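You operate a simulated robot arm through the tools that you are given. There is no shell and no other tool.

Carry out the task below with a simulated robot arm. There is one attempt and no reset: what you move stays moved.

JOB
Run about 70 mL of green powder into the small jar with the orange foot.
Fine: stand it in the turntable's pocket, turn to FILL, go by the display, turn back to LOAD; spill none, leave the other small jars.

The check looks at the end state, three seconds after you hand in, the way a careful person would. Anything else that was tipped, shoved, dropped, spilled or broken makes it a failure.

ROBOT AND FRAMES
A 6-joint arm with a two-finger gripper, fixed in place. Base frame: the origin is at the foot of the arm, x ahead of it, y to its left, z up. Units: cm, rad, N and s.
With the tool pointing down near the work surface it reaches from about 54 to 78 cm from the base axis. Its first joint turns from -2.897 to 2.897 rad. Payload 1.66 kg.
The tool frame sits at the grasp point between the pads (the TCP): z along the fingers, y along the line on which they close. The tips reach 1.6 cm beyond it. Largest opening 11.1 cm; the body of the gripper starts 10.4 cm behind the TCP.
Orientation is that of the tool frame in the base frame, as a unit quaternion [w, x, y, z]. With the fingers straight down and closing along the base's y, the tool's x points along the base's -x, its y along +y and its z along -z.

CONTROLS
- The arm moves only by the tool apply_moves. Its argument "rows" is a list of rows, each a list of 6 numbers: the shift along the tool's x, y, z in cm, then the turn, a rotation vector about the tool's x, y, z in rad. In form: [[dx, dy, dz, rx, ry, rz], ...]. A call has 1 to 20 rows; each row shifts and turns the commanded pose from where the row before left it, along the tool's axes as they then stand. "claw" is the gripper command, from -1 (shut) to 1 (fully open), values between in proportion, set as the call begins (left out, the last holds). Rows are played at 5 a second. More than 5 cm and 0.15 rad between two rows, or a gripper value outside its range, and nothing of the call is played. Where a pose cannot be reached the arm comes as near as it can. A force on the tool above 40 N (or 10 N above the force at the start of the call, whichever is more), or a blocked arm, ends the call early, and 0.2 s more pass. The fingers move at their own pace and stop on an object; they squeeze with about 32 N. The grip force told is the motor's: it shows also when the fingers shut on nothing. Time passes only in rows, and 0.2 s behind the last, so rows that do not move let the fingers close. The reply holds the time, the measured pose of the TCP, the force on the tool along the base axes, the opening and the grip force, in the units named above and with some noise, with the torque about the TCP (base axes, N m) and any sound that the robot's microphone picked up.
- Cameras (640 x 400 px; columns grow to the right, rows downward): "scene" is fixed at [4.69, 66.05, 161.27]; the picture's right is [-0.72, -0.70, 0.00], its down [-0.36, 0.38, -0.85] and it looks along [0.59, -0.61, -0.52] (base axes); focal length 315 px, centre (320, 200). "wrist" rides on the gripper at [7, 1.4, -14.3] in the tool frame; the picture's right is [-0.19, 0.98, 0.00], its down [-0.87, -0.17, -0.47] and it looks along [-0.46, -0.09, 0.88] (tool axes); focal length 230 px, centre (320, 200). There is no depth. A picture from a camera that has moved, and an enlarged one, comes with that camera's place and axes in the base frame and with its lens. The place of the scene camera against the robot may be out by one fixed shift of up to 1.8 cm in any direction.
- capture(camera): a new picture of that camera. No time passes.
- raise_lower(by): slides the trunk up (or, below 0, down) by that many cm; the arm rides with it, the base frame stays. It gives what a move gives, with no picture.
- inspect(camera, box): a new picture of the part [left, top, right, bottom] of that camera's present view, enlarged. No time passes.
- finish_job(): hands the job in; it is judged then, once.

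Nothing tells you positions but the pictures and the camera data. Unless the task says otherwise, let go and move clear before handing in.

The tools are called after ">>>" as name(argument=value, ...) on one line, values as JSON. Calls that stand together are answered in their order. apply_moves: Moves the arm, as the interface text tells. Its arguments: {"type":"object","properties":{"rows":{"type":"array"},"claw":{"type":"number"}},"required":["rows"]} The other tools are called the same way: raise_lower (by) slides the trunk up or down; capture (camera) takes a picture; inspect (camera, box) takes an enlarged picture of a part of a camera's view; finish_job () hands the job in.

At the start:

```text
time_s: 0.0
tool_pos: [39.28, 13.21, 134.06]
ee_rot: [0.0, 0.001, 1.0, 0.0]
wrist_force: [-0.2, 0.6, 0.2]
moment: [-0.02, 0.01, 0.02]
gripper_width: 11.07
finger_force: 0.0
trunk travel left (down, up): [-32.5, 26.5]
```

scene: 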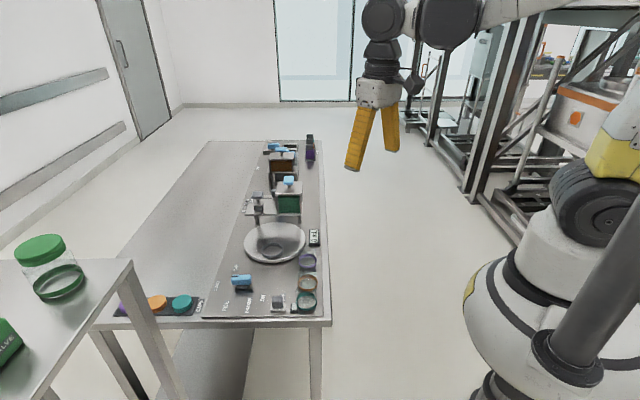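
wrist: 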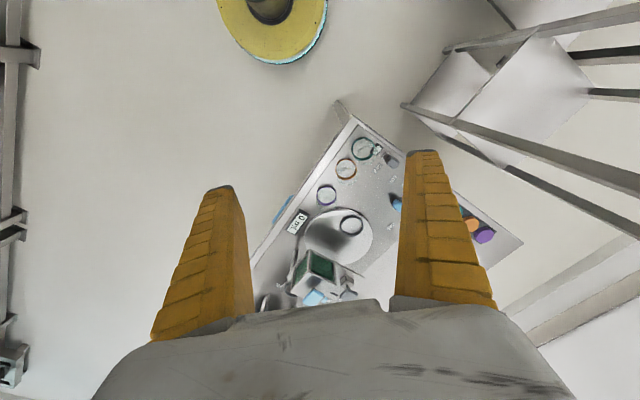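

I see a table with a turntable, hoppers, three jars (teal, orange, purple feet), levers and a display. I'll take enlarged views first to understand the layout.

>>> inspect(camera="scene", box=[200, 230, 340, 325])

>>> inspect(camera="scene", box=[230, 130, 340, 260])

>>> inspect(camera="wrist", box=[240, 120, 420, 310])

>>> inspect(camera="scene", box=[0, 220, 210, 400])

```text
4.21 times, centred on (270, 278) of scene
camera zoom: at [4.69, 66.05, 161.27], right [-0.72, -0.7, 0.0], down [-0.36, 0.38, -0.85], along [0.59, -0.61, -0.52], focal length 1326 px, centre (530, -126)
```

zoom: 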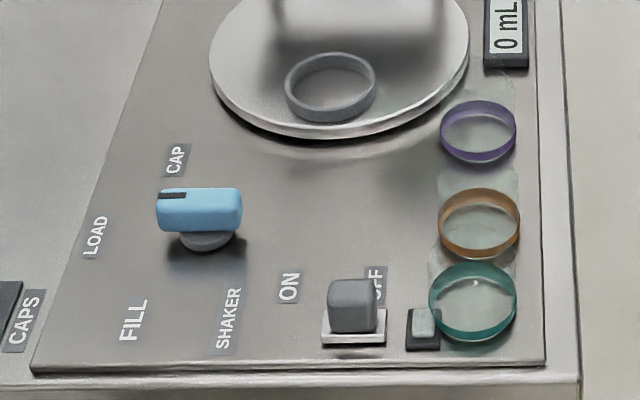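

```text
3.08 times, centred on (285, 195) of scene
camera zoom: at [4.69, 66.05, 161.27], right [-0.72, -0.7, 0.0], down [-0.36, 0.38, -0.85], along [0.59, -0.61, -0.52], focal length 969 px, centre (428, 215)
```

zoom: 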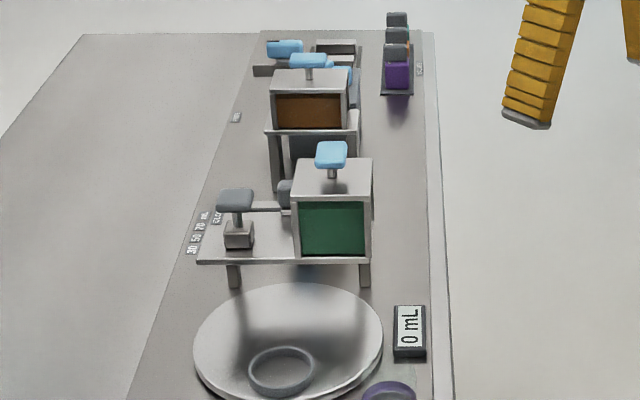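

```text
2.11 times, centred on (330, 215) of wrist
camera zoom: at [32.55, 14.76, 148.3], right [0.19, 0.98, 0.0], down [0.87, -0.17, 0.47], along [0.46, -0.09, -0.88], focal length 484 px, centre (299, 168)
```

zoom: 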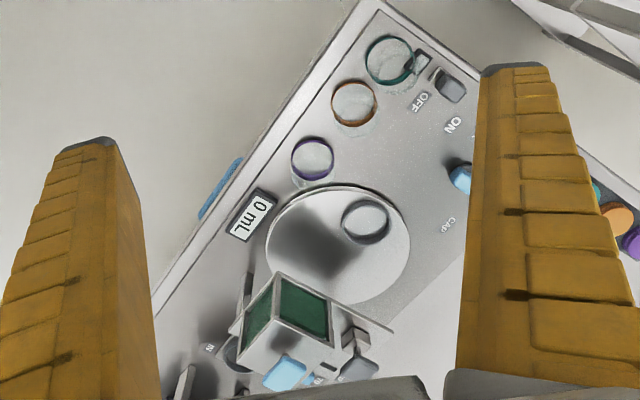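

```text
2.22 times, centred on (105, 310) of scene
camera zoom: at [4.69, 66.05, 161.27], right [-0.72, -0.7, 0.0], down [-0.36, 0.38, -0.85], along [0.59, -0.61, -0.52], focal length 700 px, centre (798, -44)
```

zoom: 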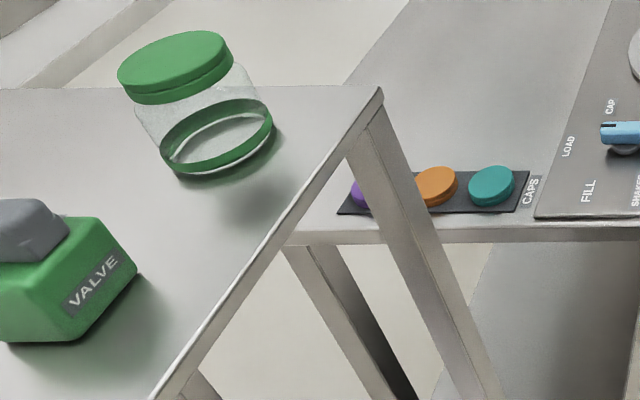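

Orange jar looks to be near (56, 17.6), the table top around z≈86, with the turntable pocket near (75, 16.7). I'll move sideways at this height to see the hoppers and their controls.

>>> apply_moves(rows=[[0, -4.5, 0, 0, 0, 0], [0, -4.5, 0, 0, 0, 0], [0, -4.5, 0, 0, 0, 0], [0, -4.5, 0, 0, 0, 0], [0, -4.5, 0, 0, 0, 0], [0, -4.5, 0, 0, 0, 0], [0, 0, 0, 0, 0, 0]], claw=1)

>>> capture(camera="wrist")

>>> inspect(camera="scene", box=[230, 180, 290, 230])

>>> inspect(camera="scene", box=[250, 130, 330, 190])

```text
time_s: 1.6
tool_pos: [39.48, -13.62, 134.08]
ee_rot: [0.0, 0.0, 1.0, 0.0]
wrist_force: [-0.1, -0.4, 0.2]
moment: [0.02, 0.01, 0.01]
gripper_width: 11.08
finger_force: 0.0
trunk travel left (down, up): [-32.5, 26.5]
```

```text
taken
camera wrist: at [32.61, -12.12, 148.35], right [0.19, 0.98, 0.0], down [0.87, -0.17, 0.47], along [0.46, -0.09, -0.88], focal length 230 px, centre (320, 200)
```

wrist: 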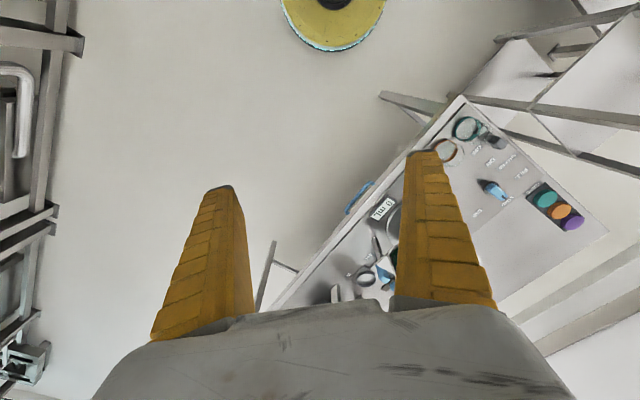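

```text
8.00 times, centred on (260, 205) of scene
camera zoom: at [4.69, 66.05, 161.27], right [-0.72, -0.7, 0.0], down [-0.36, 0.38, -0.85], along [0.59, -0.61, -0.52], focal length 2519 px, centre (800, 160)
```

zoom: 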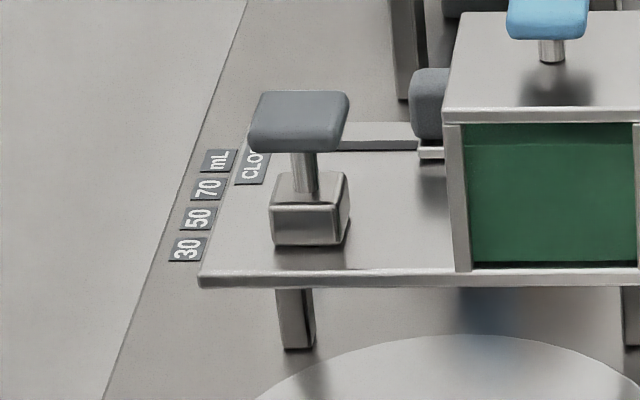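

```text
6.67 times, centred on (290, 160) of scene
camera zoom: at [4.69, 66.05, 161.27], right [-0.72, -0.7, 0.0], down [-0.36, 0.38, -0.85], along [0.59, -0.61, -0.52], focal length 2099 px, centre (520, 467)
```

zoom: 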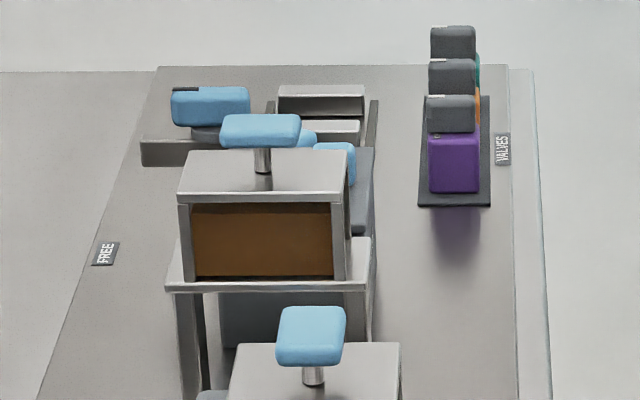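

The green hopper seems to have a grey knob with marks 30/50/70 mL and CLOSED, plus other knobs. I'll move forward to look down at it.

>>> apply_moves(rows=[[-4.5, 0, 0, 0, 0, 0], [-4.5, 0, 0, 0, 0, 0], [-4.5, 0, 0, 0, 0, 0], [-4.5, 0, 0, 0, 0, 0], [-4.5, 0, 0, 0, 0, 0], [0, 0, 0, 0, 0, 0]])

>>> capture(camera="wrist")

>>> capture(camera="scene")

```text
time_s: 3.0
tool_pos: [61.94, -13.67, 133.96]
ee_rot: [0.001, 0.0, 1.0, 0.001]
wrist_force: [-0.1, 0.1, 0.2]
moment: [-0.02, 0.02, -0.01]
gripper_width: 11.09
finger_force: 0.1
trunk travel left (down, up): [-32.5, 26.5]
```

```text
taken
camera wrist: at [55.0, -12.14, 148.3], right [0.19, 0.98, 0.0], down [0.87, -0.17, 0.47], along [0.46, -0.09, -0.88], focal length 230 px, centre (320, 200)
```

wrist: 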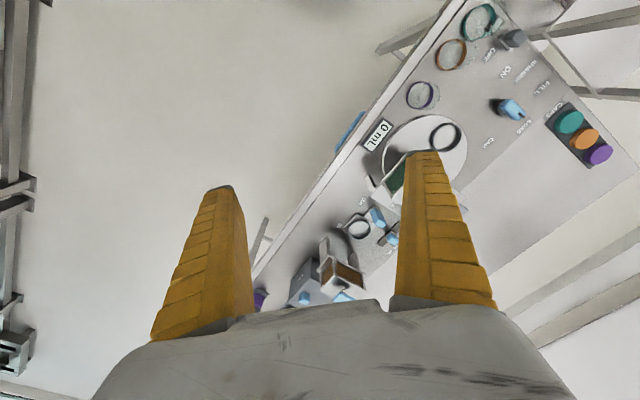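

```text
taken
```

scene: 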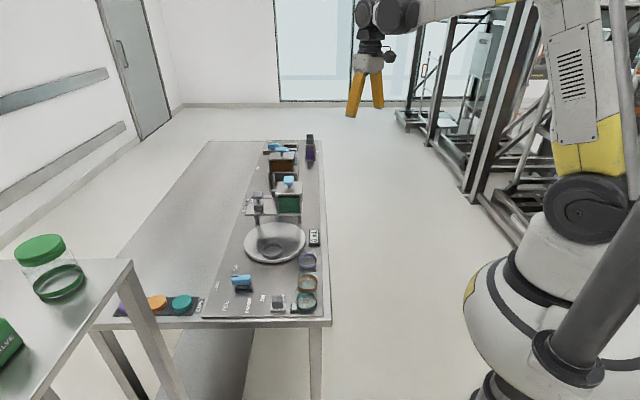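

The hopper is hidden by the finger; I'll shift left so it comes between the fingers.

>>> apply_moves(rows=[[0, 4.5, 0, 0, 0, 0], [0, 4.5, 0, 0, 0, 0], [0, 4.5, 0, 0, 0, 0], [0, 4, 0, 0, 0, 0], [0, 0, 0, 0, 0, 0]])

>>> capture(camera="wrist")

>>> inspect(camera="wrist", box=[240, 120, 420, 310])

```text
time_s: 4.2
tool_pos: [62.02, 3.73, 133.87]
ee_rot: [0.0, 0.0, 1.0, 0.0]
wrist_force: [0.3, 0.1, 0.5]
moment: [0.02, 0.01, -0.01]
gripper_width: 11.08
finger_force: 0.0
trunk travel left (down, up): [-32.5, 26.5]
```

```text
taken
camera wrist: at [54.97, 5.21, 148.17], right [0.19, 0.98, 0.0], down [0.87, -0.17, 0.47], along [0.46, -0.09, -0.88], focal length 230 px, centre (320, 200)
```

wrist: 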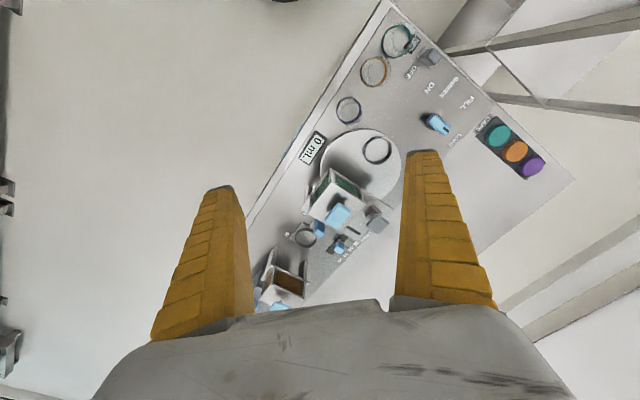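

```text
2.11 times, centred on (330, 215) of wrist
camera zoom: at [54.97, 5.21, 148.17], right [0.19, 0.98, 0.0], down [0.87, -0.17, 0.47], along [0.46, -0.09, -0.88], focal length 484 px, centre (299, 168)
```

zoom: 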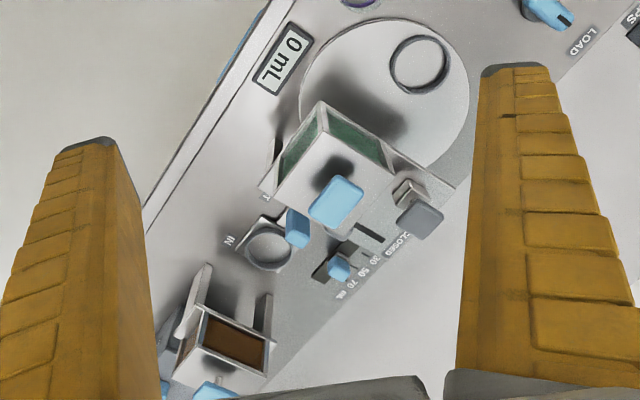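

Behind the hopper is a slider with CLOSED/30/50/70 mL marks and a pull-out of some kind. Zooming in.

>>> inspect(camera="wrist", box=[280, 170, 400, 270])

>>> inspect(camera="wrist", box=[330, 10, 560, 190])

>>> inspect(camera="wrist", box=[300, 200, 380, 260])

```text
4.00 times, centred on (340, 220) of wrist
camera zoom: at [54.97, 5.21, 148.17], right [0.19, 0.98, 0.0], down [0.87, -0.17, 0.47], along [0.46, -0.09, -0.88], focal length 920 px, centre (240, 120)
```

zoom: 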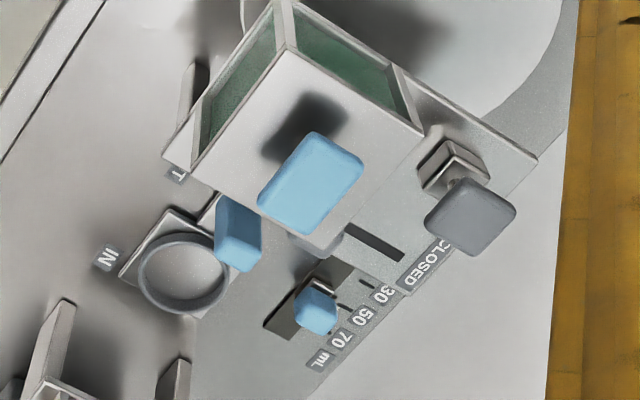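

```text
2.22 times, centred on (445, 100) of wrist
camera zoom: at [54.97, 5.21, 148.17], right [0.19, 0.98, 0.0], down [0.87, -0.17, 0.47], along [0.46, -0.09, -0.88], focal length 511 px, centre (42, 422)
```

zoom: 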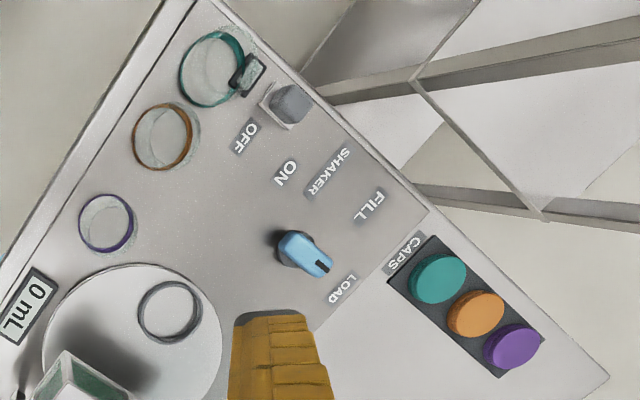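

```text
6.67 times, centred on (340, 230) of wrist
camera zoom: at [54.97, 5.21, 148.17], right [0.19, 0.98, 0.0], down [0.87, -0.17, 0.47], along [0.46, -0.09, -0.88], focal length 1534 px, centre (187, 0)
```

zoom: 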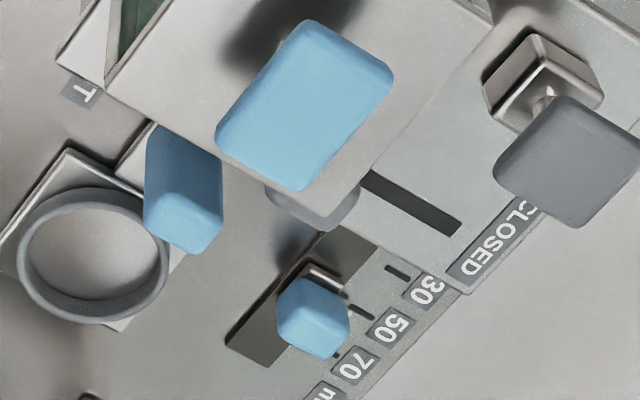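

The mechanism needs a closer look. I'll lower some and look again.

>>> apply_moves(rows=[[0, 0, 4.5, 0, 0, 0], [0, 0, 4.5, 0, 0, 0], [0, 0, 4, 0, 0, 0], [4.5, 0, 0, 0, 0, 0], [0, 0, 0, 0, 0, 0]])

>>> capture(camera="wrist")

>>> inspect(camera="wrist", box=[250, 160, 400, 300])

```text
time_s: 5.4
tool_pos: [57.56, 3.66, 120.92]
ee_rot: [-0.001, 0.0, 1.0, 0.001]
wrist_force: [-0.3, -0.2, -0.3]
moment: [0.0, 0.06, 0.01]
gripper_width: 11.13
finger_force: 0.0
trunk travel left (down, up): [-32.5, 26.5]
```

```text
taken
camera wrist: at [50.66, 5.22, 135.16], right [0.19, 0.98, 0.0], down [0.87, -0.17, 0.47], along [0.46, -0.09, -0.88], focal length 230 px, centre (320, 200)
```

wrist: 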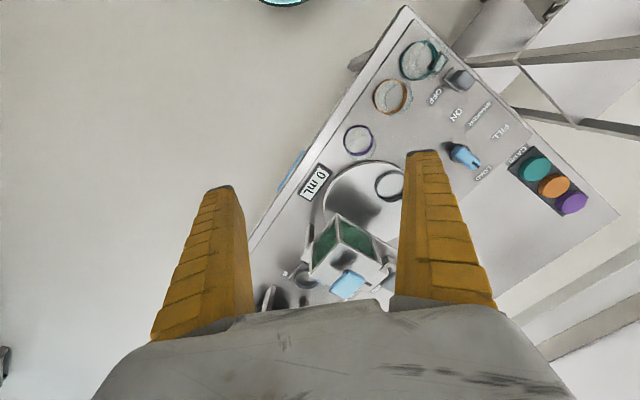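

```text
2.86 times, centred on (325, 230) of wrist
camera zoom: at [50.66, 5.22, 135.16], right [0.19, 0.98, 0.0], down [0.87, -0.17, 0.47], along [0.46, -0.09, -0.88], focal length 657 px, centre (306, 114)
```

zoom: 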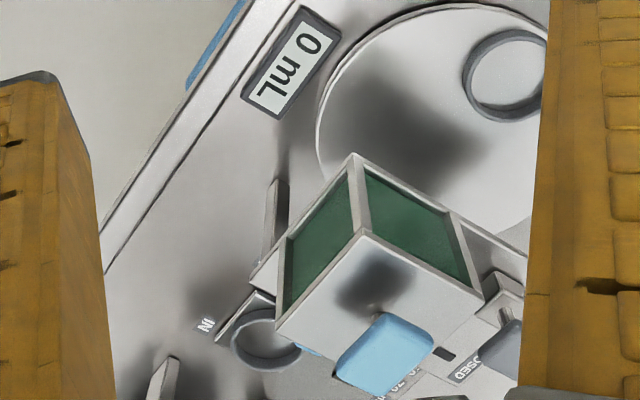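

I'll go around to the far end and turn the wrist so the camera looks back along the table.

>>> apply_moves(rows=[[0, -4.5, 0, 0, 0, -0.14], [0, -4.5, 0, 0, 0, -0.14], [0, -4.5, 0, 0, 0, -0.14], [0, -4.5, -1, 0, 0, -0.14], [0, -4.5, -1, 0, 0, -0.14], [0, -4.5, -1, 0, 0, -0.14], [0, -4.5, -1, 0, 0, -0.14], [0, 0, -1, 0, 0, -0.14], [0, 0, -1, 0, 0, -0.14], [0, 0, 0, 0, 0, -0.14], [0, 0, 0, 0, 0, -0.14], [0, 0, 0, 0, 0, 0]])

>>> capture(camera="wrist")

>>> capture(camera="scene")

```text
time_s: 8.0
tool_pos: [69.75, -23.81, 127.08]
ee_rot: [0.0, -0.697, 0.717, 0.0]
wrist_force: [0.2, 0.1, -0.3]
moment: [-0.02, -0.05, -0.03]
gripper_width: 11.08
finger_force: 0.1
trunk travel left (down, up): [-32.5, 26.5]
```

```text
taken
camera wrist: at [68.29, -30.64, 141.31], right [-0.98, 0.22, 0.0], down [0.19, 0.86, 0.47], along [0.1, 0.46, -0.88], focal length 230 px, centre (320, 200)
```

wrist: 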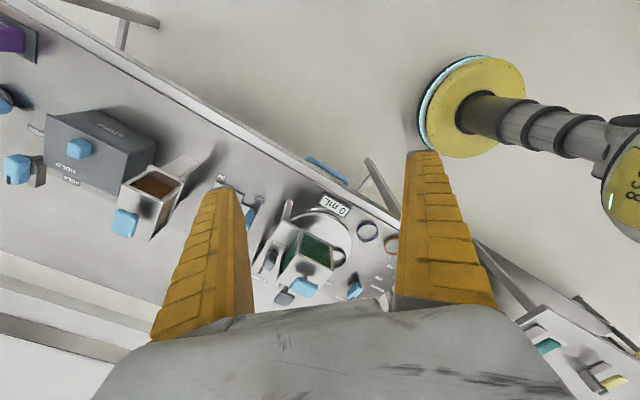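

```text
taken
```

scene: 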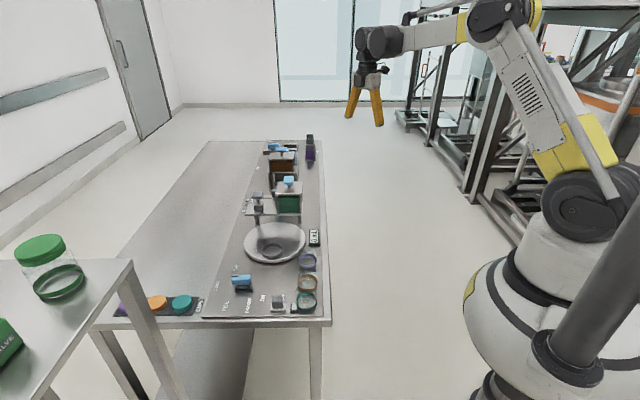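

>>> inspect(camera="wrist", box=[245, 160, 405, 310])

>>> inspect(camera="wrist", box=[0, 90, 220, 260])

```text
2.67 times, centred on (325, 235) of wrist
camera zoom: at [68.29, -30.64, 141.31], right [-0.98, 0.22, 0.0], down [0.19, 0.86, 0.47], along [0.1, 0.46, -0.88], focal length 614 px, centre (307, 107)
```

zoom: 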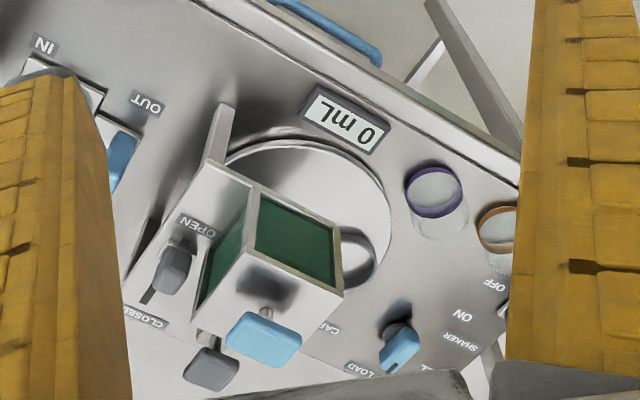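

```text
2.35 times, centred on (110, 175) of wrist
camera zoom: at [68.29, -30.64, 141.31], right [-0.98, 0.22, 0.0], down [0.19, 0.86, 0.47], along [0.1, 0.46, -0.88], focal length 541 px, centre (814, 259)
```

zoom: 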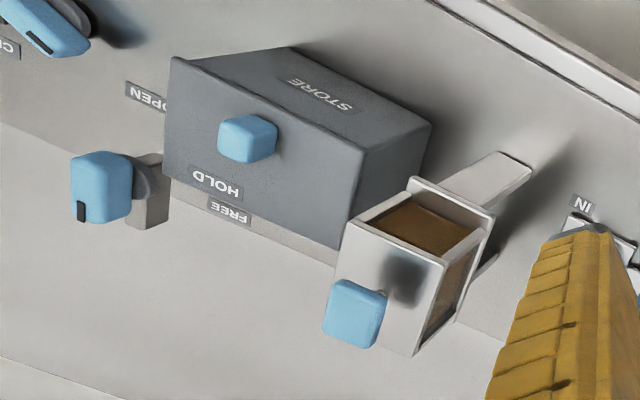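

The grey lever behind the hopper runs between OPEN and CLOSED. I'll look closer to see its present state.

>>> apply_moves(rows=[[-4, 0, 0, 0, 0, 0], [-4, -3, 0, 0, 0, 0], [0, -4, 2, 0, 0, 0], [0, 0, 2, 0, 0, 0], [0, 0, 0, 0, 0, 0]])

>>> capture(camera="wrist")

>>> inspect(camera="wrist", box=[225, 120, 415, 300])

```text
time_s: 9.2
tool_pos: [77.03, -16.25, 122.98]
ee_rot: [-0.001, -0.696, 0.718, -0.001]
wrist_force: [0.2, -0.6, -0.3]
moment: [0.03, 0.01, 0.01]
gripper_width: 11.08
finger_force: 0.3
trunk travel left (down, up): [-32.5, 26.5]
```

```text
taken
camera wrist: at [75.56, -22.92, 137.2], right [-0.98, 0.22, 0.0], down [0.19, 0.86, 0.47], along [0.1, 0.46, -0.88], focal length 230 px, centre (320, 200)
```

wrist: 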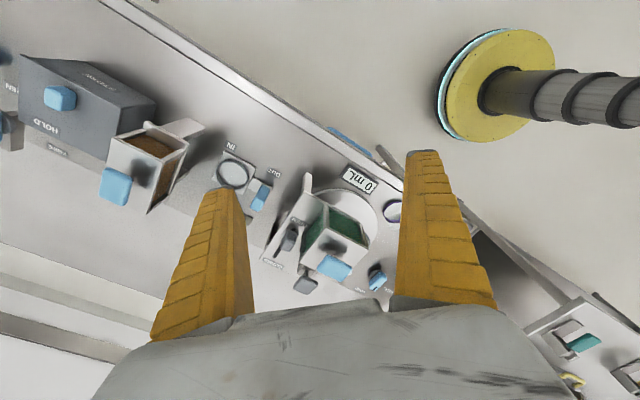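

```text
2.22 times, centred on (320, 210) of wrist
camera zoom: at [75.56, -22.92, 137.2], right [-0.98, 0.22, 0.0], down [0.19, 0.86, 0.47], along [0.1, 0.46, -0.88], focal length 511 px, centre (320, 178)
```

zoom: 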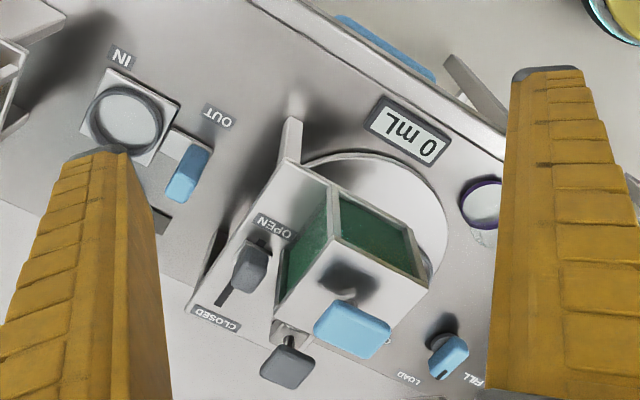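

>>> inspect(camera="wrist", box=[255, 200, 385, 300])

>>> inspect(camera="wrist", box=[270, 210, 325, 265])

```text
4.00 times, centred on (320, 250) of wrist
camera zoom: at [75.56, -22.92, 137.2], right [-0.98, 0.22, 0.0], down [0.19, 0.86, 0.47], along [0.1, 0.46, -0.88], focal length 920 px, centre (320, 0)
```

zoom: 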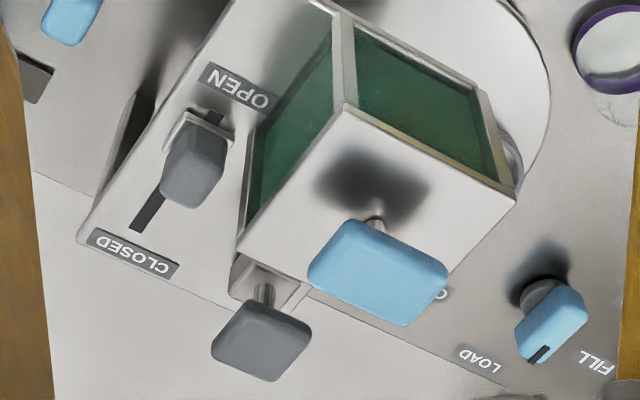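

```text
7.27 times, centred on (298, 238) of wrist
camera zoom: at [75.56, -22.92, 137.2], right [-0.98, 0.22, 0.0], down [0.19, 0.86, 0.47], along [0.1, 0.46, -0.88], focal length 1673 px, centre (484, -73)
```

zoom: 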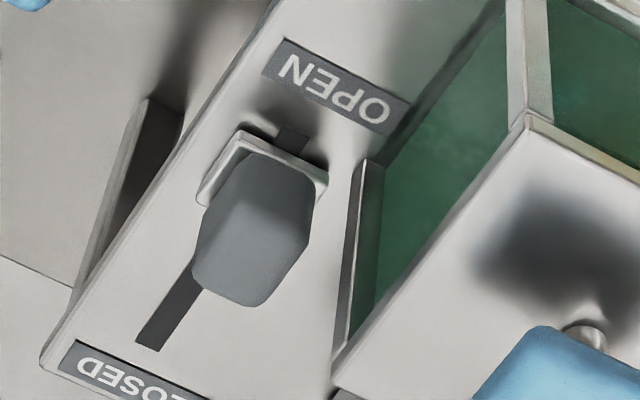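

The grey gate lever is currently near OPEN and no powder is flowing; the shaker switch and turntable knob look like the working controls. Next I go above the jars with the wrist turned so the fingers close across the row of jars.

>>> apply_moves(rows=[[-3.71, 2.44, 0, 0, 0, 0], [-3.71, 2.44, 0, 0, 0, 0], [-3.71, 2.44, 0, 0, 0, 0], [-3.71, 2.44, 0, 0, 0, 0], [-3.71, 2.44, 0, 0, 0, 0], [-3.71, 2.44, 0, 0, 0, 0], [-3.71, 2.44, 0, 0, 0, 0], [-3.71, 2.44, 0, 0, 0, 0], [-3.71, 2.44, 0, 0, 0, 0], [0, 0, 0, 0, 0, 0.142], [0, 0, 0, 0, 0, 0.142], [0, 0, 0, 0, 0, 0.142], [0, 0, 0, 0, 0, 0.142], [0, 0, 0, 0, 0, 0.142], [0, 0, 0, 0, 0, 0.142], [0, 0, 0, 0, 0, 0.142], [0, 0, 0, 0, 0, 0.142], [0, 0, 0, 0, 0, 0.142], [0, 0, 0, 0, 0, 0.142]])

>>> apply_moves(rows=[[0, 0, 0, 0, 0, 0.142], [0, 0, 0, 0, 0, 0.142], [0, 0, 0, 0, 0, 0.142], [0, 0, 0, 0, 0, 0.142], [0, 0, 0, 0, 0, 0.142], [0, 0, 0, 0, 0, 0.142], [0, 0, 0, 0, 0, 0.142], [0, 0, 0, 0, 0, 0]])

>>> capture(camera="wrist")

>>> inspect(camera="wrist", box=[225, 60, 415, 200])

```text
time_s: 13.2
tool_pos: [56.19, 17.88, 123.11]
ee_rot: [0.0, -0.059, 0.998, 0.0]
wrist_force: [-0.1, 0.2, -0.1]
moment: [0.0, 0.03, 0.0]
gripper_width: 11.11
finger_force: 0.1
trunk travel left (down, up): [-32.5, 26.5]
```

```text
time_s: 15.0
tool_pos: [56.29, 18.01, 122.98]
ee_rot: [0.0, 0.425, 0.905, -0.001]
wrist_force: [-0.2, 0.4, 0.0]
moment: [-0.01, 0.0, -0.03]
gripper_width: 11.07
finger_force: 0.1
trunk travel left (down, up): [-32.5, 26.5]
```

```text
taken
camera wrist: at [52.79, 24.34, 137.3], right [0.88, 0.48, 0.0], down [0.42, -0.77, 0.47], along [0.23, -0.41, -0.88], focal length 230 px, centre (320, 200)
```

wrist: 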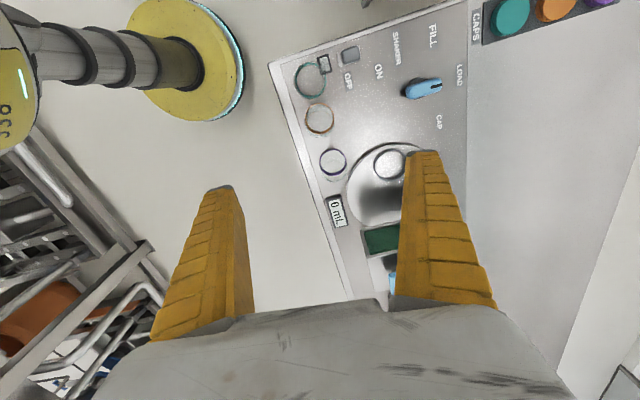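

```text
2.86 times, centred on (320, 130) of wrist
camera zoom: at [52.79, 24.34, 137.3], right [0.88, 0.48, 0.0], down [0.42, -0.77, 0.47], along [0.23, -0.41, -0.88], focal length 657 px, centre (320, 400)
```

zoom: 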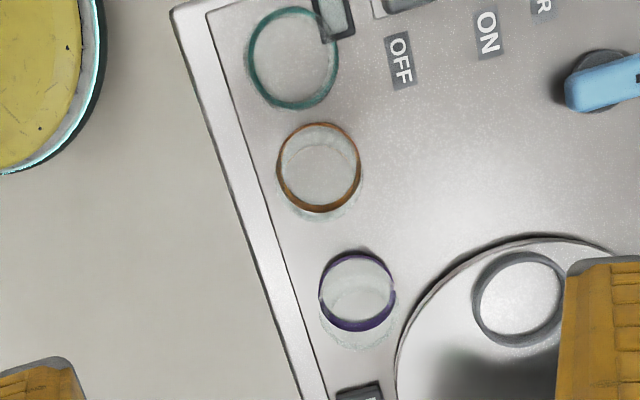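

The jar row runs at about 45° in the base frame; the orange jar is near (56.3, 17.7). I'll align the wrist and go lower directly over it to servo on the view.

>>> apply_moves(rows=[[0, 0, 4.5, 0, 0, -0.09], [0, 0, 4.5, 0, 0, 0], [0, 0, 4.5, 0, 0, 0], [0, 0, 2, 0, 0, 0], [0, 0, 0, 0, 0, 0]])

>>> capture(camera="wrist")

>>> inspect(camera="wrist", box=[225, 60, 415, 200])

```text
time_s: 16.2
tool_pos: [56.16, 17.97, 107.47]
ee_rot: [0.0, 0.383, 0.924, 0.0]
wrist_force: [0.3, -0.3, -0.2]
moment: [0.0, 0.0, 0.04]
gripper_width: 11.1
finger_force: 0.0
trunk travel left (down, up): [-32.5, 26.5]
```

```text
taken
camera wrist: at [52.26, 24.0, 121.77], right [0.83, 0.56, 0.0], down [0.49, -0.73, 0.47], along [0.26, -0.39, -0.88], focal length 230 px, centre (320, 200)
```

wrist: 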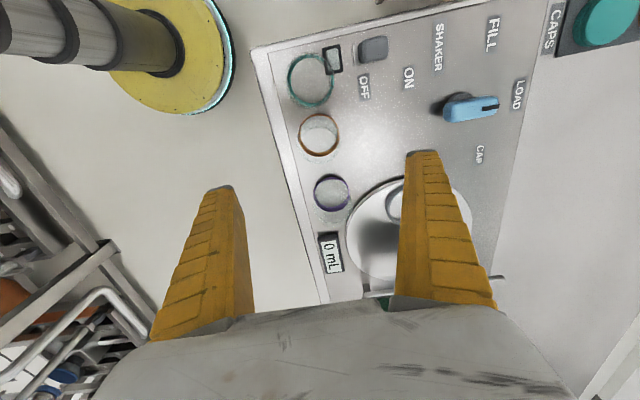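

```text
2.86 times, centred on (320, 130) of wrist
camera zoom: at [52.26, 24.0, 121.77], right [0.83, 0.56, 0.0], down [0.49, -0.73, 0.47], along [0.26, -0.39, -0.88], focal length 657 px, centre (320, 400)
```

zoom: 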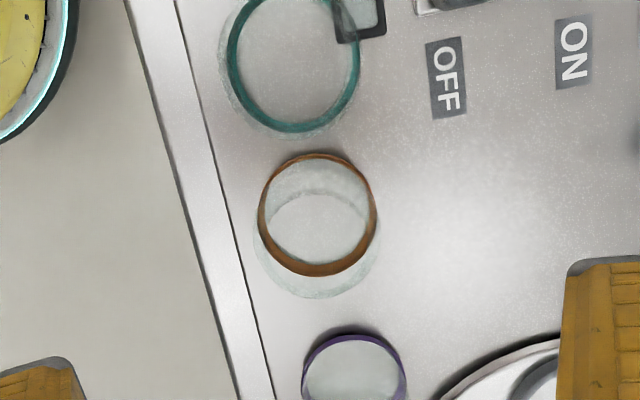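

>>> inspect(camera="scene", box=[288, 245, 328, 320])

>>> inspect(camera="wrist", box=[285, 95, 355, 165])

```text
5.33 times, centred on (308, 282) of scene
camera zoom: at [4.69, 66.05, 161.27], right [-0.72, -0.7, 0.0], down [-0.36, 0.38, -0.85], along [0.59, -0.61, -0.52], focal length 1679 px, centre (384, -240)
```

zoom: 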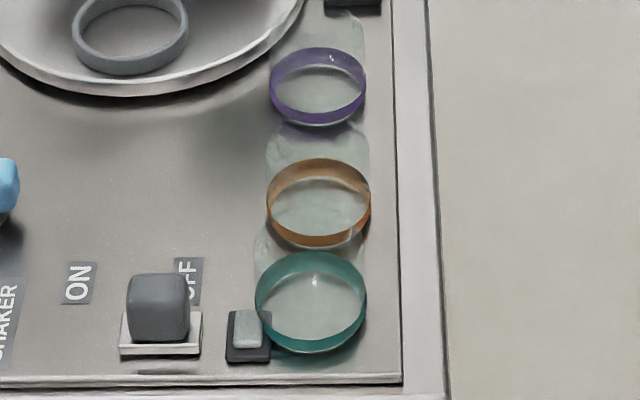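

```text
5.71 times, centred on (320, 130) of wrist
camera zoom: at [52.26, 24.0, 121.77], right [0.83, 0.56, 0.0], down [0.49, -0.73, 0.47], along [0.26, -0.39, -0.88], focal length 1315 px, centre (320, 600)
```

zoom: 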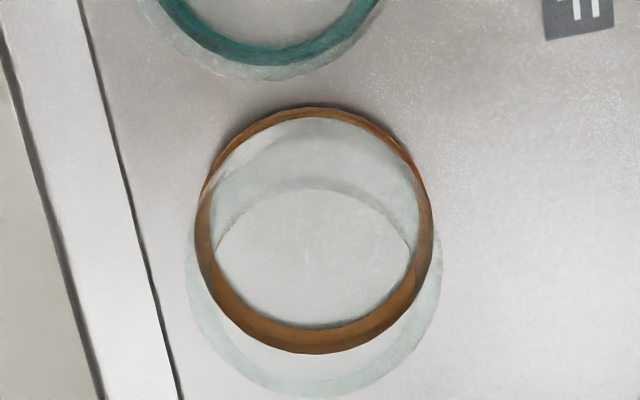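

The jar is about 4.2 cm tall with a foot about 6.1 cm across. I'll go lower to pin down the table height and centre.

>>> apply_moves(rows=[[0, 0, 4.5, 0, 0, 0], [0, 0, 4.5, 0, 0, 0], [0, 0, 0, 0, 0, 0], [0, 0, 0, 0, 0, 0]])

>>> capture(camera="wrist")

>>> inspect(camera="wrist", box=[270, 100, 370, 200])

```text
time_s: 17.2
tool_pos: [56.08, 18.08, 98.69]
ee_rot: [0.0, 0.382, 0.924, 0.0]
wrist_force: [0.4, 0.1, 0.0]
moment: [0.04, -0.01, 0.02]
gripper_width: 11.06
finger_force: 0.0
trunk travel left (down, up): [-32.5, 26.5]
```

```text
taken
camera wrist: at [52.12, 24.0, 112.82], right [0.83, 0.56, 0.0], down [0.49, -0.73, 0.47], along [0.26, -0.39, -0.88], focal length 230 px, centre (320, 200)
```

wrist: 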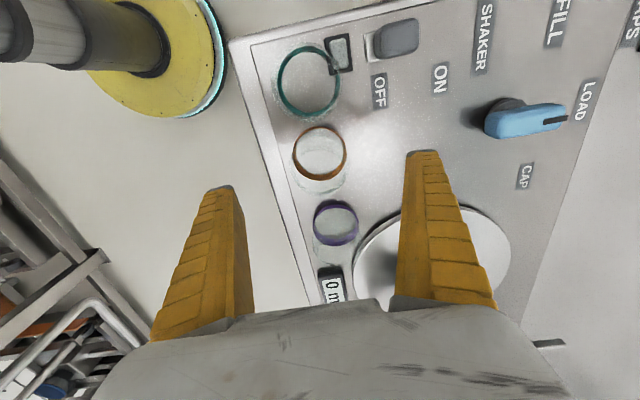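

```text
4.00 times, centred on (320, 150) of wrist
camera zoom: at [52.12, 24.0, 112.82], right [0.83, 0.56, 0.0], down [0.49, -0.73, 0.47], along [0.26, -0.39, -0.88], focal length 920 px, centre (320, 400)
```

zoom: 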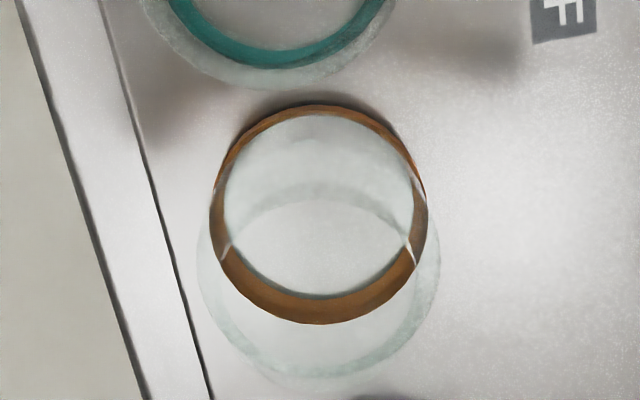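

The jar centre is at about (56.3, 17.8) and the table near z≈87. I descend with the fingers open around it.

>>> apply_moves(rows=[[-0.37, -0.06, 0, 0, 0, 0], [0, 0, 3, 0, 0, 0], [0, 0, 3, 0, 0, 0], [0, 0, 2, 0, 0, 0], [0, 0, 0, 0, 0, 0], [0, 0, 0, 0, 0, 0]])

>>> capture(camera="wrist")

>>> inspect(camera="scene", box=[270, 220, 350, 320])

```text
time_s: 18.6
tool_pos: [56.24, 17.66, 90.67]
ee_rot: [-0.001, 0.382, 0.924, 0.0]
wrist_force: [0.2, 0.7, 0.6]
moment: [0.02, -0.02, 0.03]
gripper_width: 11.1
finger_force: 0.1
trunk travel left (down, up): [-32.5, 26.5]
```

```text
taken
camera wrist: at [52.39, 23.69, 104.88], right [0.83, 0.56, 0.0], down [0.49, -0.73, 0.47], along [0.26, -0.39, -0.88], focal length 230 px, centre (320, 200)
```

wrist: 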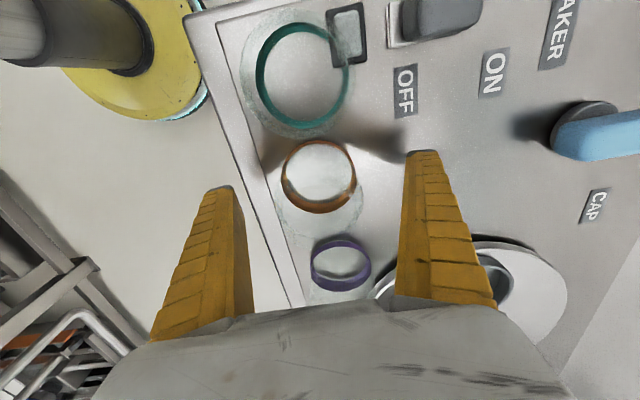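

```text
4.00 times, centred on (310, 270) of scene
camera zoom: at [4.69, 66.05, 161.27], right [-0.72, -0.7, 0.0], down [-0.36, 0.38, -0.85], along [0.59, -0.61, -0.52], focal length 1259 px, centre (360, -80)
```

zoom: 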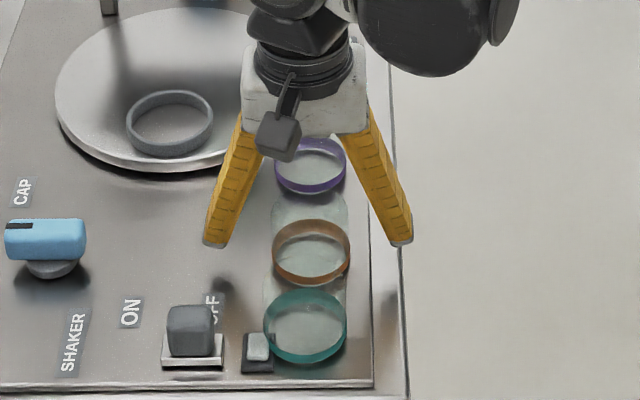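

The fingers straddle the orange jar with room on both sides. Closing on it.

>>> apply_moves(rows=[[0, 0, 0, 0, 0, 0], [0, 0, 0, 0, 0, 0], [0, 0, 0, 0, 0, 0], [0, 0, 0, 0, 0, 0]], claw=-1)

>>> capture(camera="wrist")

>>> inspect(camera="scene", box=[270, 220, 350, 320])

```text
time_s: 19.6
tool_pos: [56.28, 17.71, 90.77]
ee_rot: [0.0, 0.383, 0.924, 0.0]
wrist_force: [0.9, 0.0, 3.1]
moment: [-0.13, -0.03, -0.02]
gripper_width: 5.46
finger_force: 31.8
trunk travel left (down, up): [-32.5, 26.5]
```

```text
taken
camera wrist: at [52.38, 23.68, 104.91], right [0.83, 0.56, 0.0], down [0.49, -0.73, 0.47], along [0.26, -0.39, -0.88], focal length 230 px, centre (320, 200)
```

wrist: 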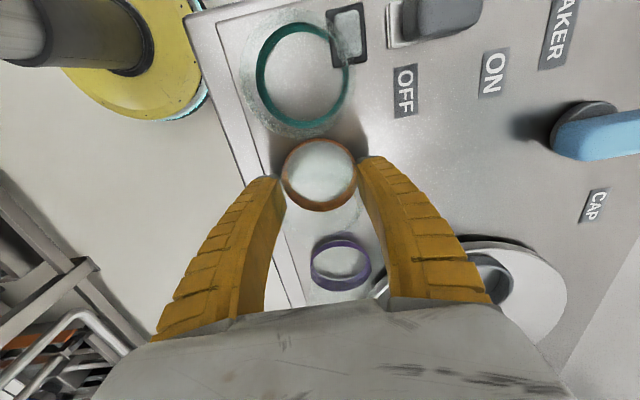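

```text
4.00 times, centred on (310, 270) of scene
camera zoom: at [4.69, 66.05, 161.27], right [-0.72, -0.7, 0.0], down [-0.36, 0.38, -0.85], along [0.59, -0.61, -0.52], focal length 1259 px, centre (360, -80)
```

zoom: 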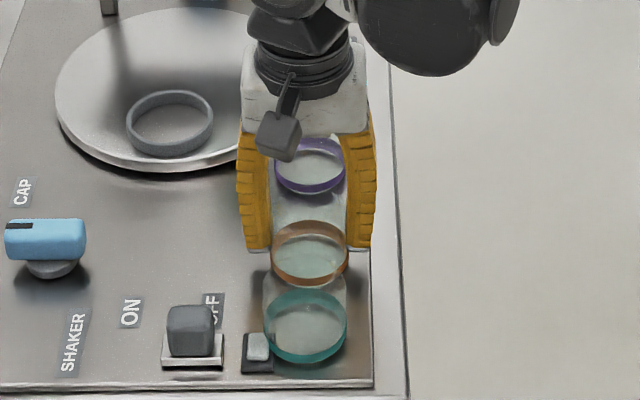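

The jar is held (opening 5.46 cm). Lifting straight up.

>>> apply_moves(rows=[[0, 0, -1, 0, 0, 0], [0, 0, -2.5, 0, 0, 0], [0, 0, -3, 0, 0, 0], [0, 0, -3.5, 0, 0, 0], [0, 0, 0, 0, 0, 0]])

>>> capture(camera="wrist")

>>> inspect(camera="scene", box=[230, 180, 350, 320])

```text
time_s: 20.8
tool_pos: [56.28, 17.78, 100.69]
ee_rot: [0.0, 0.383, 0.924, 0.0]
wrist_force: [0.3, -0.5, 0.3]
moment: [-0.04, -0.01, -0.03]
gripper_width: 0.0
finger_force: 28.6
trunk travel left (down, up): [-32.5, 26.5]
```

```text
taken
camera wrist: at [52.45, 23.74, 114.84], right [0.83, 0.56, 0.0], down [0.49, -0.73, 0.47], along [0.26, -0.39, -0.88], focal length 230 px, centre (320, 200)
```

wrist: 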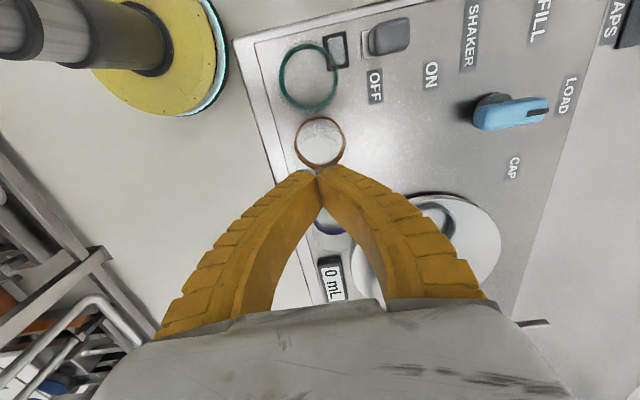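

```text
2.86 times, centred on (290, 250) of scene
camera zoom: at [4.69, 66.05, 161.27], right [-0.72, -0.7, 0.0], down [-0.36, 0.38, -0.85], along [0.59, -0.61, -0.52], focal length 900 px, centre (406, 57)
```

zoom: 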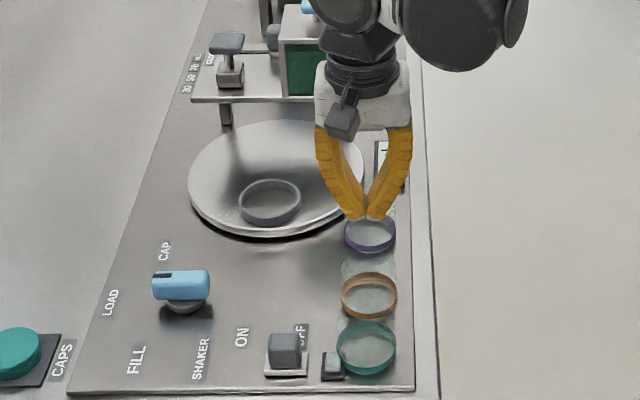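

The grip slipped off: the jar stayed on the table, apparently upright. I gripped too high; checking that the jar is unharmed and measuring its height.

>>> inspect(camera="wrist", box=[285, 100, 355, 170])

>>> inspect(camera="scene", box=[285, 245, 330, 320])

>>> inspect(camera="scene", box=[235, 215, 320, 270])

```text
5.71 times, centred on (320, 135) of wrist
camera zoom: at [52.45, 23.74, 114.84], right [0.83, 0.56, 0.0], down [0.49, -0.73, 0.47], along [0.26, -0.39, -0.88], focal length 1315 px, centre (320, 571)
```

zoom: 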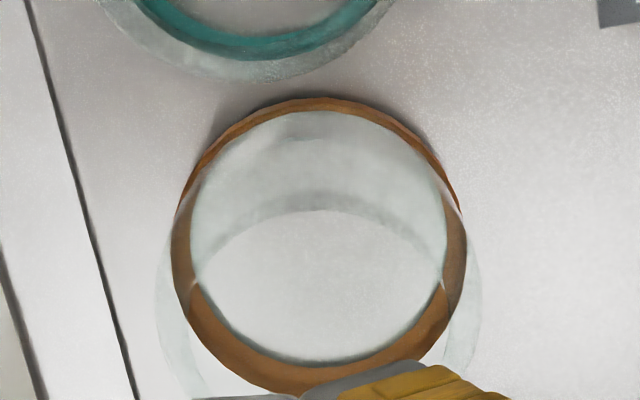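

```text
5.33 times, centred on (308, 282) of scene
camera zoom: at [4.69, 66.05, 161.27], right [-0.72, -0.7, 0.0], down [-0.36, 0.38, -0.85], along [0.59, -0.61, -0.52], focal length 1679 px, centre (387, -240)
```

zoom: 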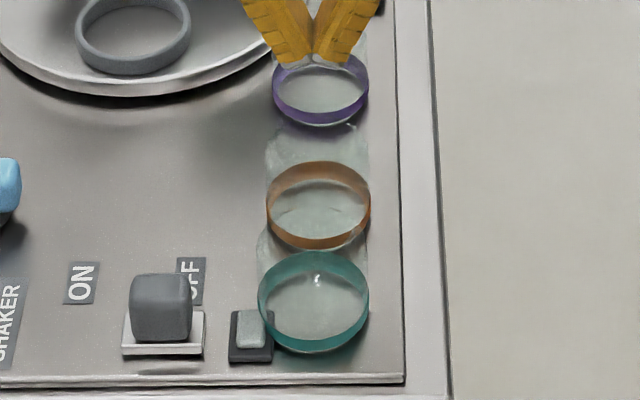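

```text
7.27 times, centred on (278, 242) of scene
camera zoom: at [4.69, 66.05, 161.27], right [-0.72, -0.7, 0.0], down [-0.36, 0.38, -0.85], along [0.59, -0.61, -0.52], focal length 2290 px, centre (629, -109)
```

zoom: 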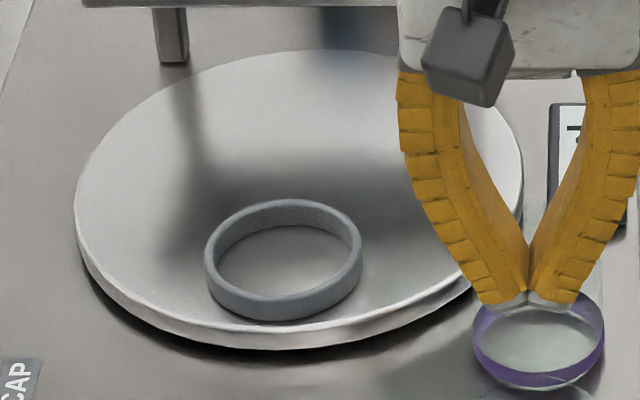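

The jar is upright and undamaged. Before re-gripping, I'll find the panel height by touching an empty spot gently with the closed fingertips.

>>> apply_moves(rows=[[0, 4, 0, 0, 0, 0], [0, 4, 0, 0, 0, 0], [0, 0, 4, 0, 0, 0], [0, 0, 4, 0, 0, 0], [0, 0, 2, 0, 0, 0], [0, 0, 0, 0, 0, 0]])

>>> inspect(camera="scene", box=[230, 220, 340, 320])

>>> capture(camera="wrist")

```text
time_s: 22.2
tool_pos: [61.91, 23.28, 90.51]
ee_rot: [0.0, 0.383, 0.924, 0.0]
wrist_force: [0.5, 0.2, -0.6]
moment: [0.01, -0.01, 0.02]
gripper_width: 0.0
finger_force: 27.9
trunk travel left (down, up): [-32.5, 26.5]
```

```text
4.00 times, centred on (285, 270) of scene
camera zoom: at [4.69, 66.05, 161.27], right [-0.72, -0.7, 0.0], down [-0.36, 0.38, -0.85], along [0.59, -0.61, -0.52], focal length 1259 px, centre (460, -80)
```

zoom: 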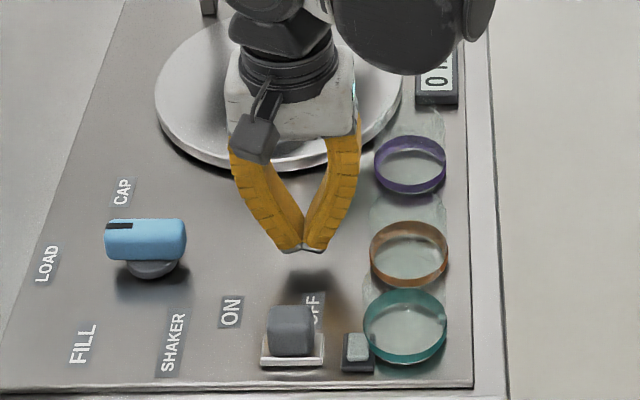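

```text
taken
camera wrist: at [58.07, 29.33, 104.74], right [0.83, 0.56, 0.0], down [0.49, -0.73, 0.47], along [0.26, -0.39, -0.88], focal length 230 px, centre (320, 200)
```

wrist: 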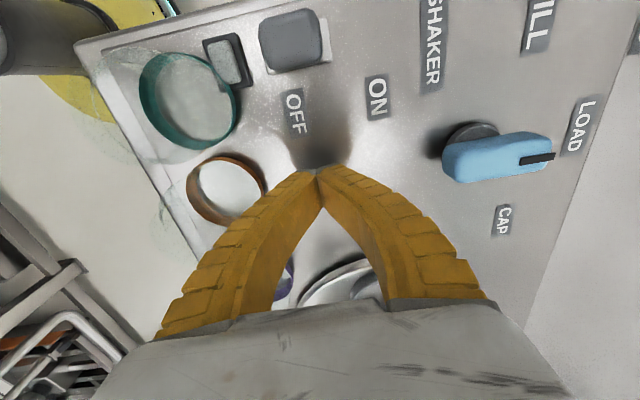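

>>> apply_moves(rows=[[0, 0, 0.3, 0, 0, 0], [0, 0, 0.3, 0, 0, 0], [0, 0, 0, 0, 0, 0]])

>>> apply_moves(rows=[[0, 0, 0.2, 0, 0, 0], [0, 0, 0.2, 0, 0, 0], [0, 0, 0, 0, 0, 0]])

```text
time_s: 23.0
tool_pos: [62.0, 23.32, 90.0]
ee_rot: [0.0, 0.382, 0.924, 0.0]
wrist_force: [0.1, -0.9, -0.3]
moment: [0.0, 0.0, 0.04]
gripper_width: 0.0
finger_force: 28.1
trunk travel left (down, up): [-32.5, 26.5]
```

```text
time_s: 23.8
tool_pos: [62.06, 23.29, 89.62]
ee_rot: [0.0, 0.382, 0.924, 0.0]
wrist_force: [0.1, -0.3, -0.2]
moment: [-0.01, 0.03, -0.01]
gripper_width: 0.0
finger_force: 28.6
trunk travel left (down, up): [-32.5, 26.5]
```

>>> apply_moves(rows=[[0, 0, 0.2, 0, 0, 0], [0, 0, 0.2, 0, 0, 0], [0, 0, 0, 0, 0, 0]])

>>> inspect(camera="scene", box=[260, 260, 310, 310])

```text
time_s: 24.6
tool_pos: [62.1, 23.3, 89.27]
ee_rot: [0.0, 0.383, 0.924, -0.001]
wrist_force: [-0.3, 0.0, 0.1]
moment: [0.05, 0.0, 0.02]
gripper_width: 0.02
finger_force: 28.7
trunk travel left (down, up): [-32.5, 26.5]
```

```text
8.00 times, centred on (285, 285) of scene
camera zoom: at [4.69, 66.05, 161.27], right [-0.72, -0.7, 0.0], down [-0.36, 0.38, -0.85], along [0.59, -0.61, -0.52], focal length 2519 px, centre (600, -480)
```

zoom: 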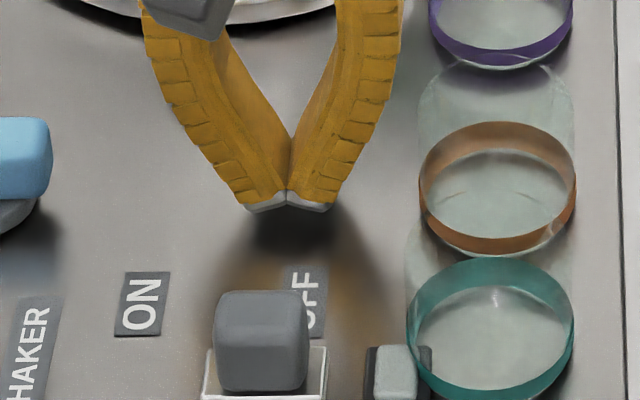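

>>> apply_moves(rows=[[0, 0, 0.2, 0, 0, 0], [0, 0, 0.2, 0, 0, 0], [0, 0, 0, 0, 0, 0]])

>>> apply_moves(rows=[[0, 0, 0.2, 0, 0, 0], [0, 0, 0.2, 0, 0, 0], [0, 0, 0, 0, 0, 0]])

```text
time_s: 25.4
tool_pos: [62.2, 23.37, 88.67]
ee_rot: [0.001, 0.383, 0.924, 0.0]
wrist_force: [0.0, -1.0, -0.4]
moment: [-0.02, 0.0, 0.0]
gripper_width: 0.01
finger_force: 28.7
trunk travel left (down, up): [-32.5, 26.5]
```

```text
time_s: 26.2
tool_pos: [62.03, 23.28, 88.44]
ee_rot: [0.0, 0.383, 0.924, 0.0]
wrist_force: [-0.1, 0.4, -0.5]
moment: [0.0, 0.0, -0.01]
gripper_width: 0.0
finger_force: 28.1
trunk travel left (down, up): [-32.5, 26.5]
```

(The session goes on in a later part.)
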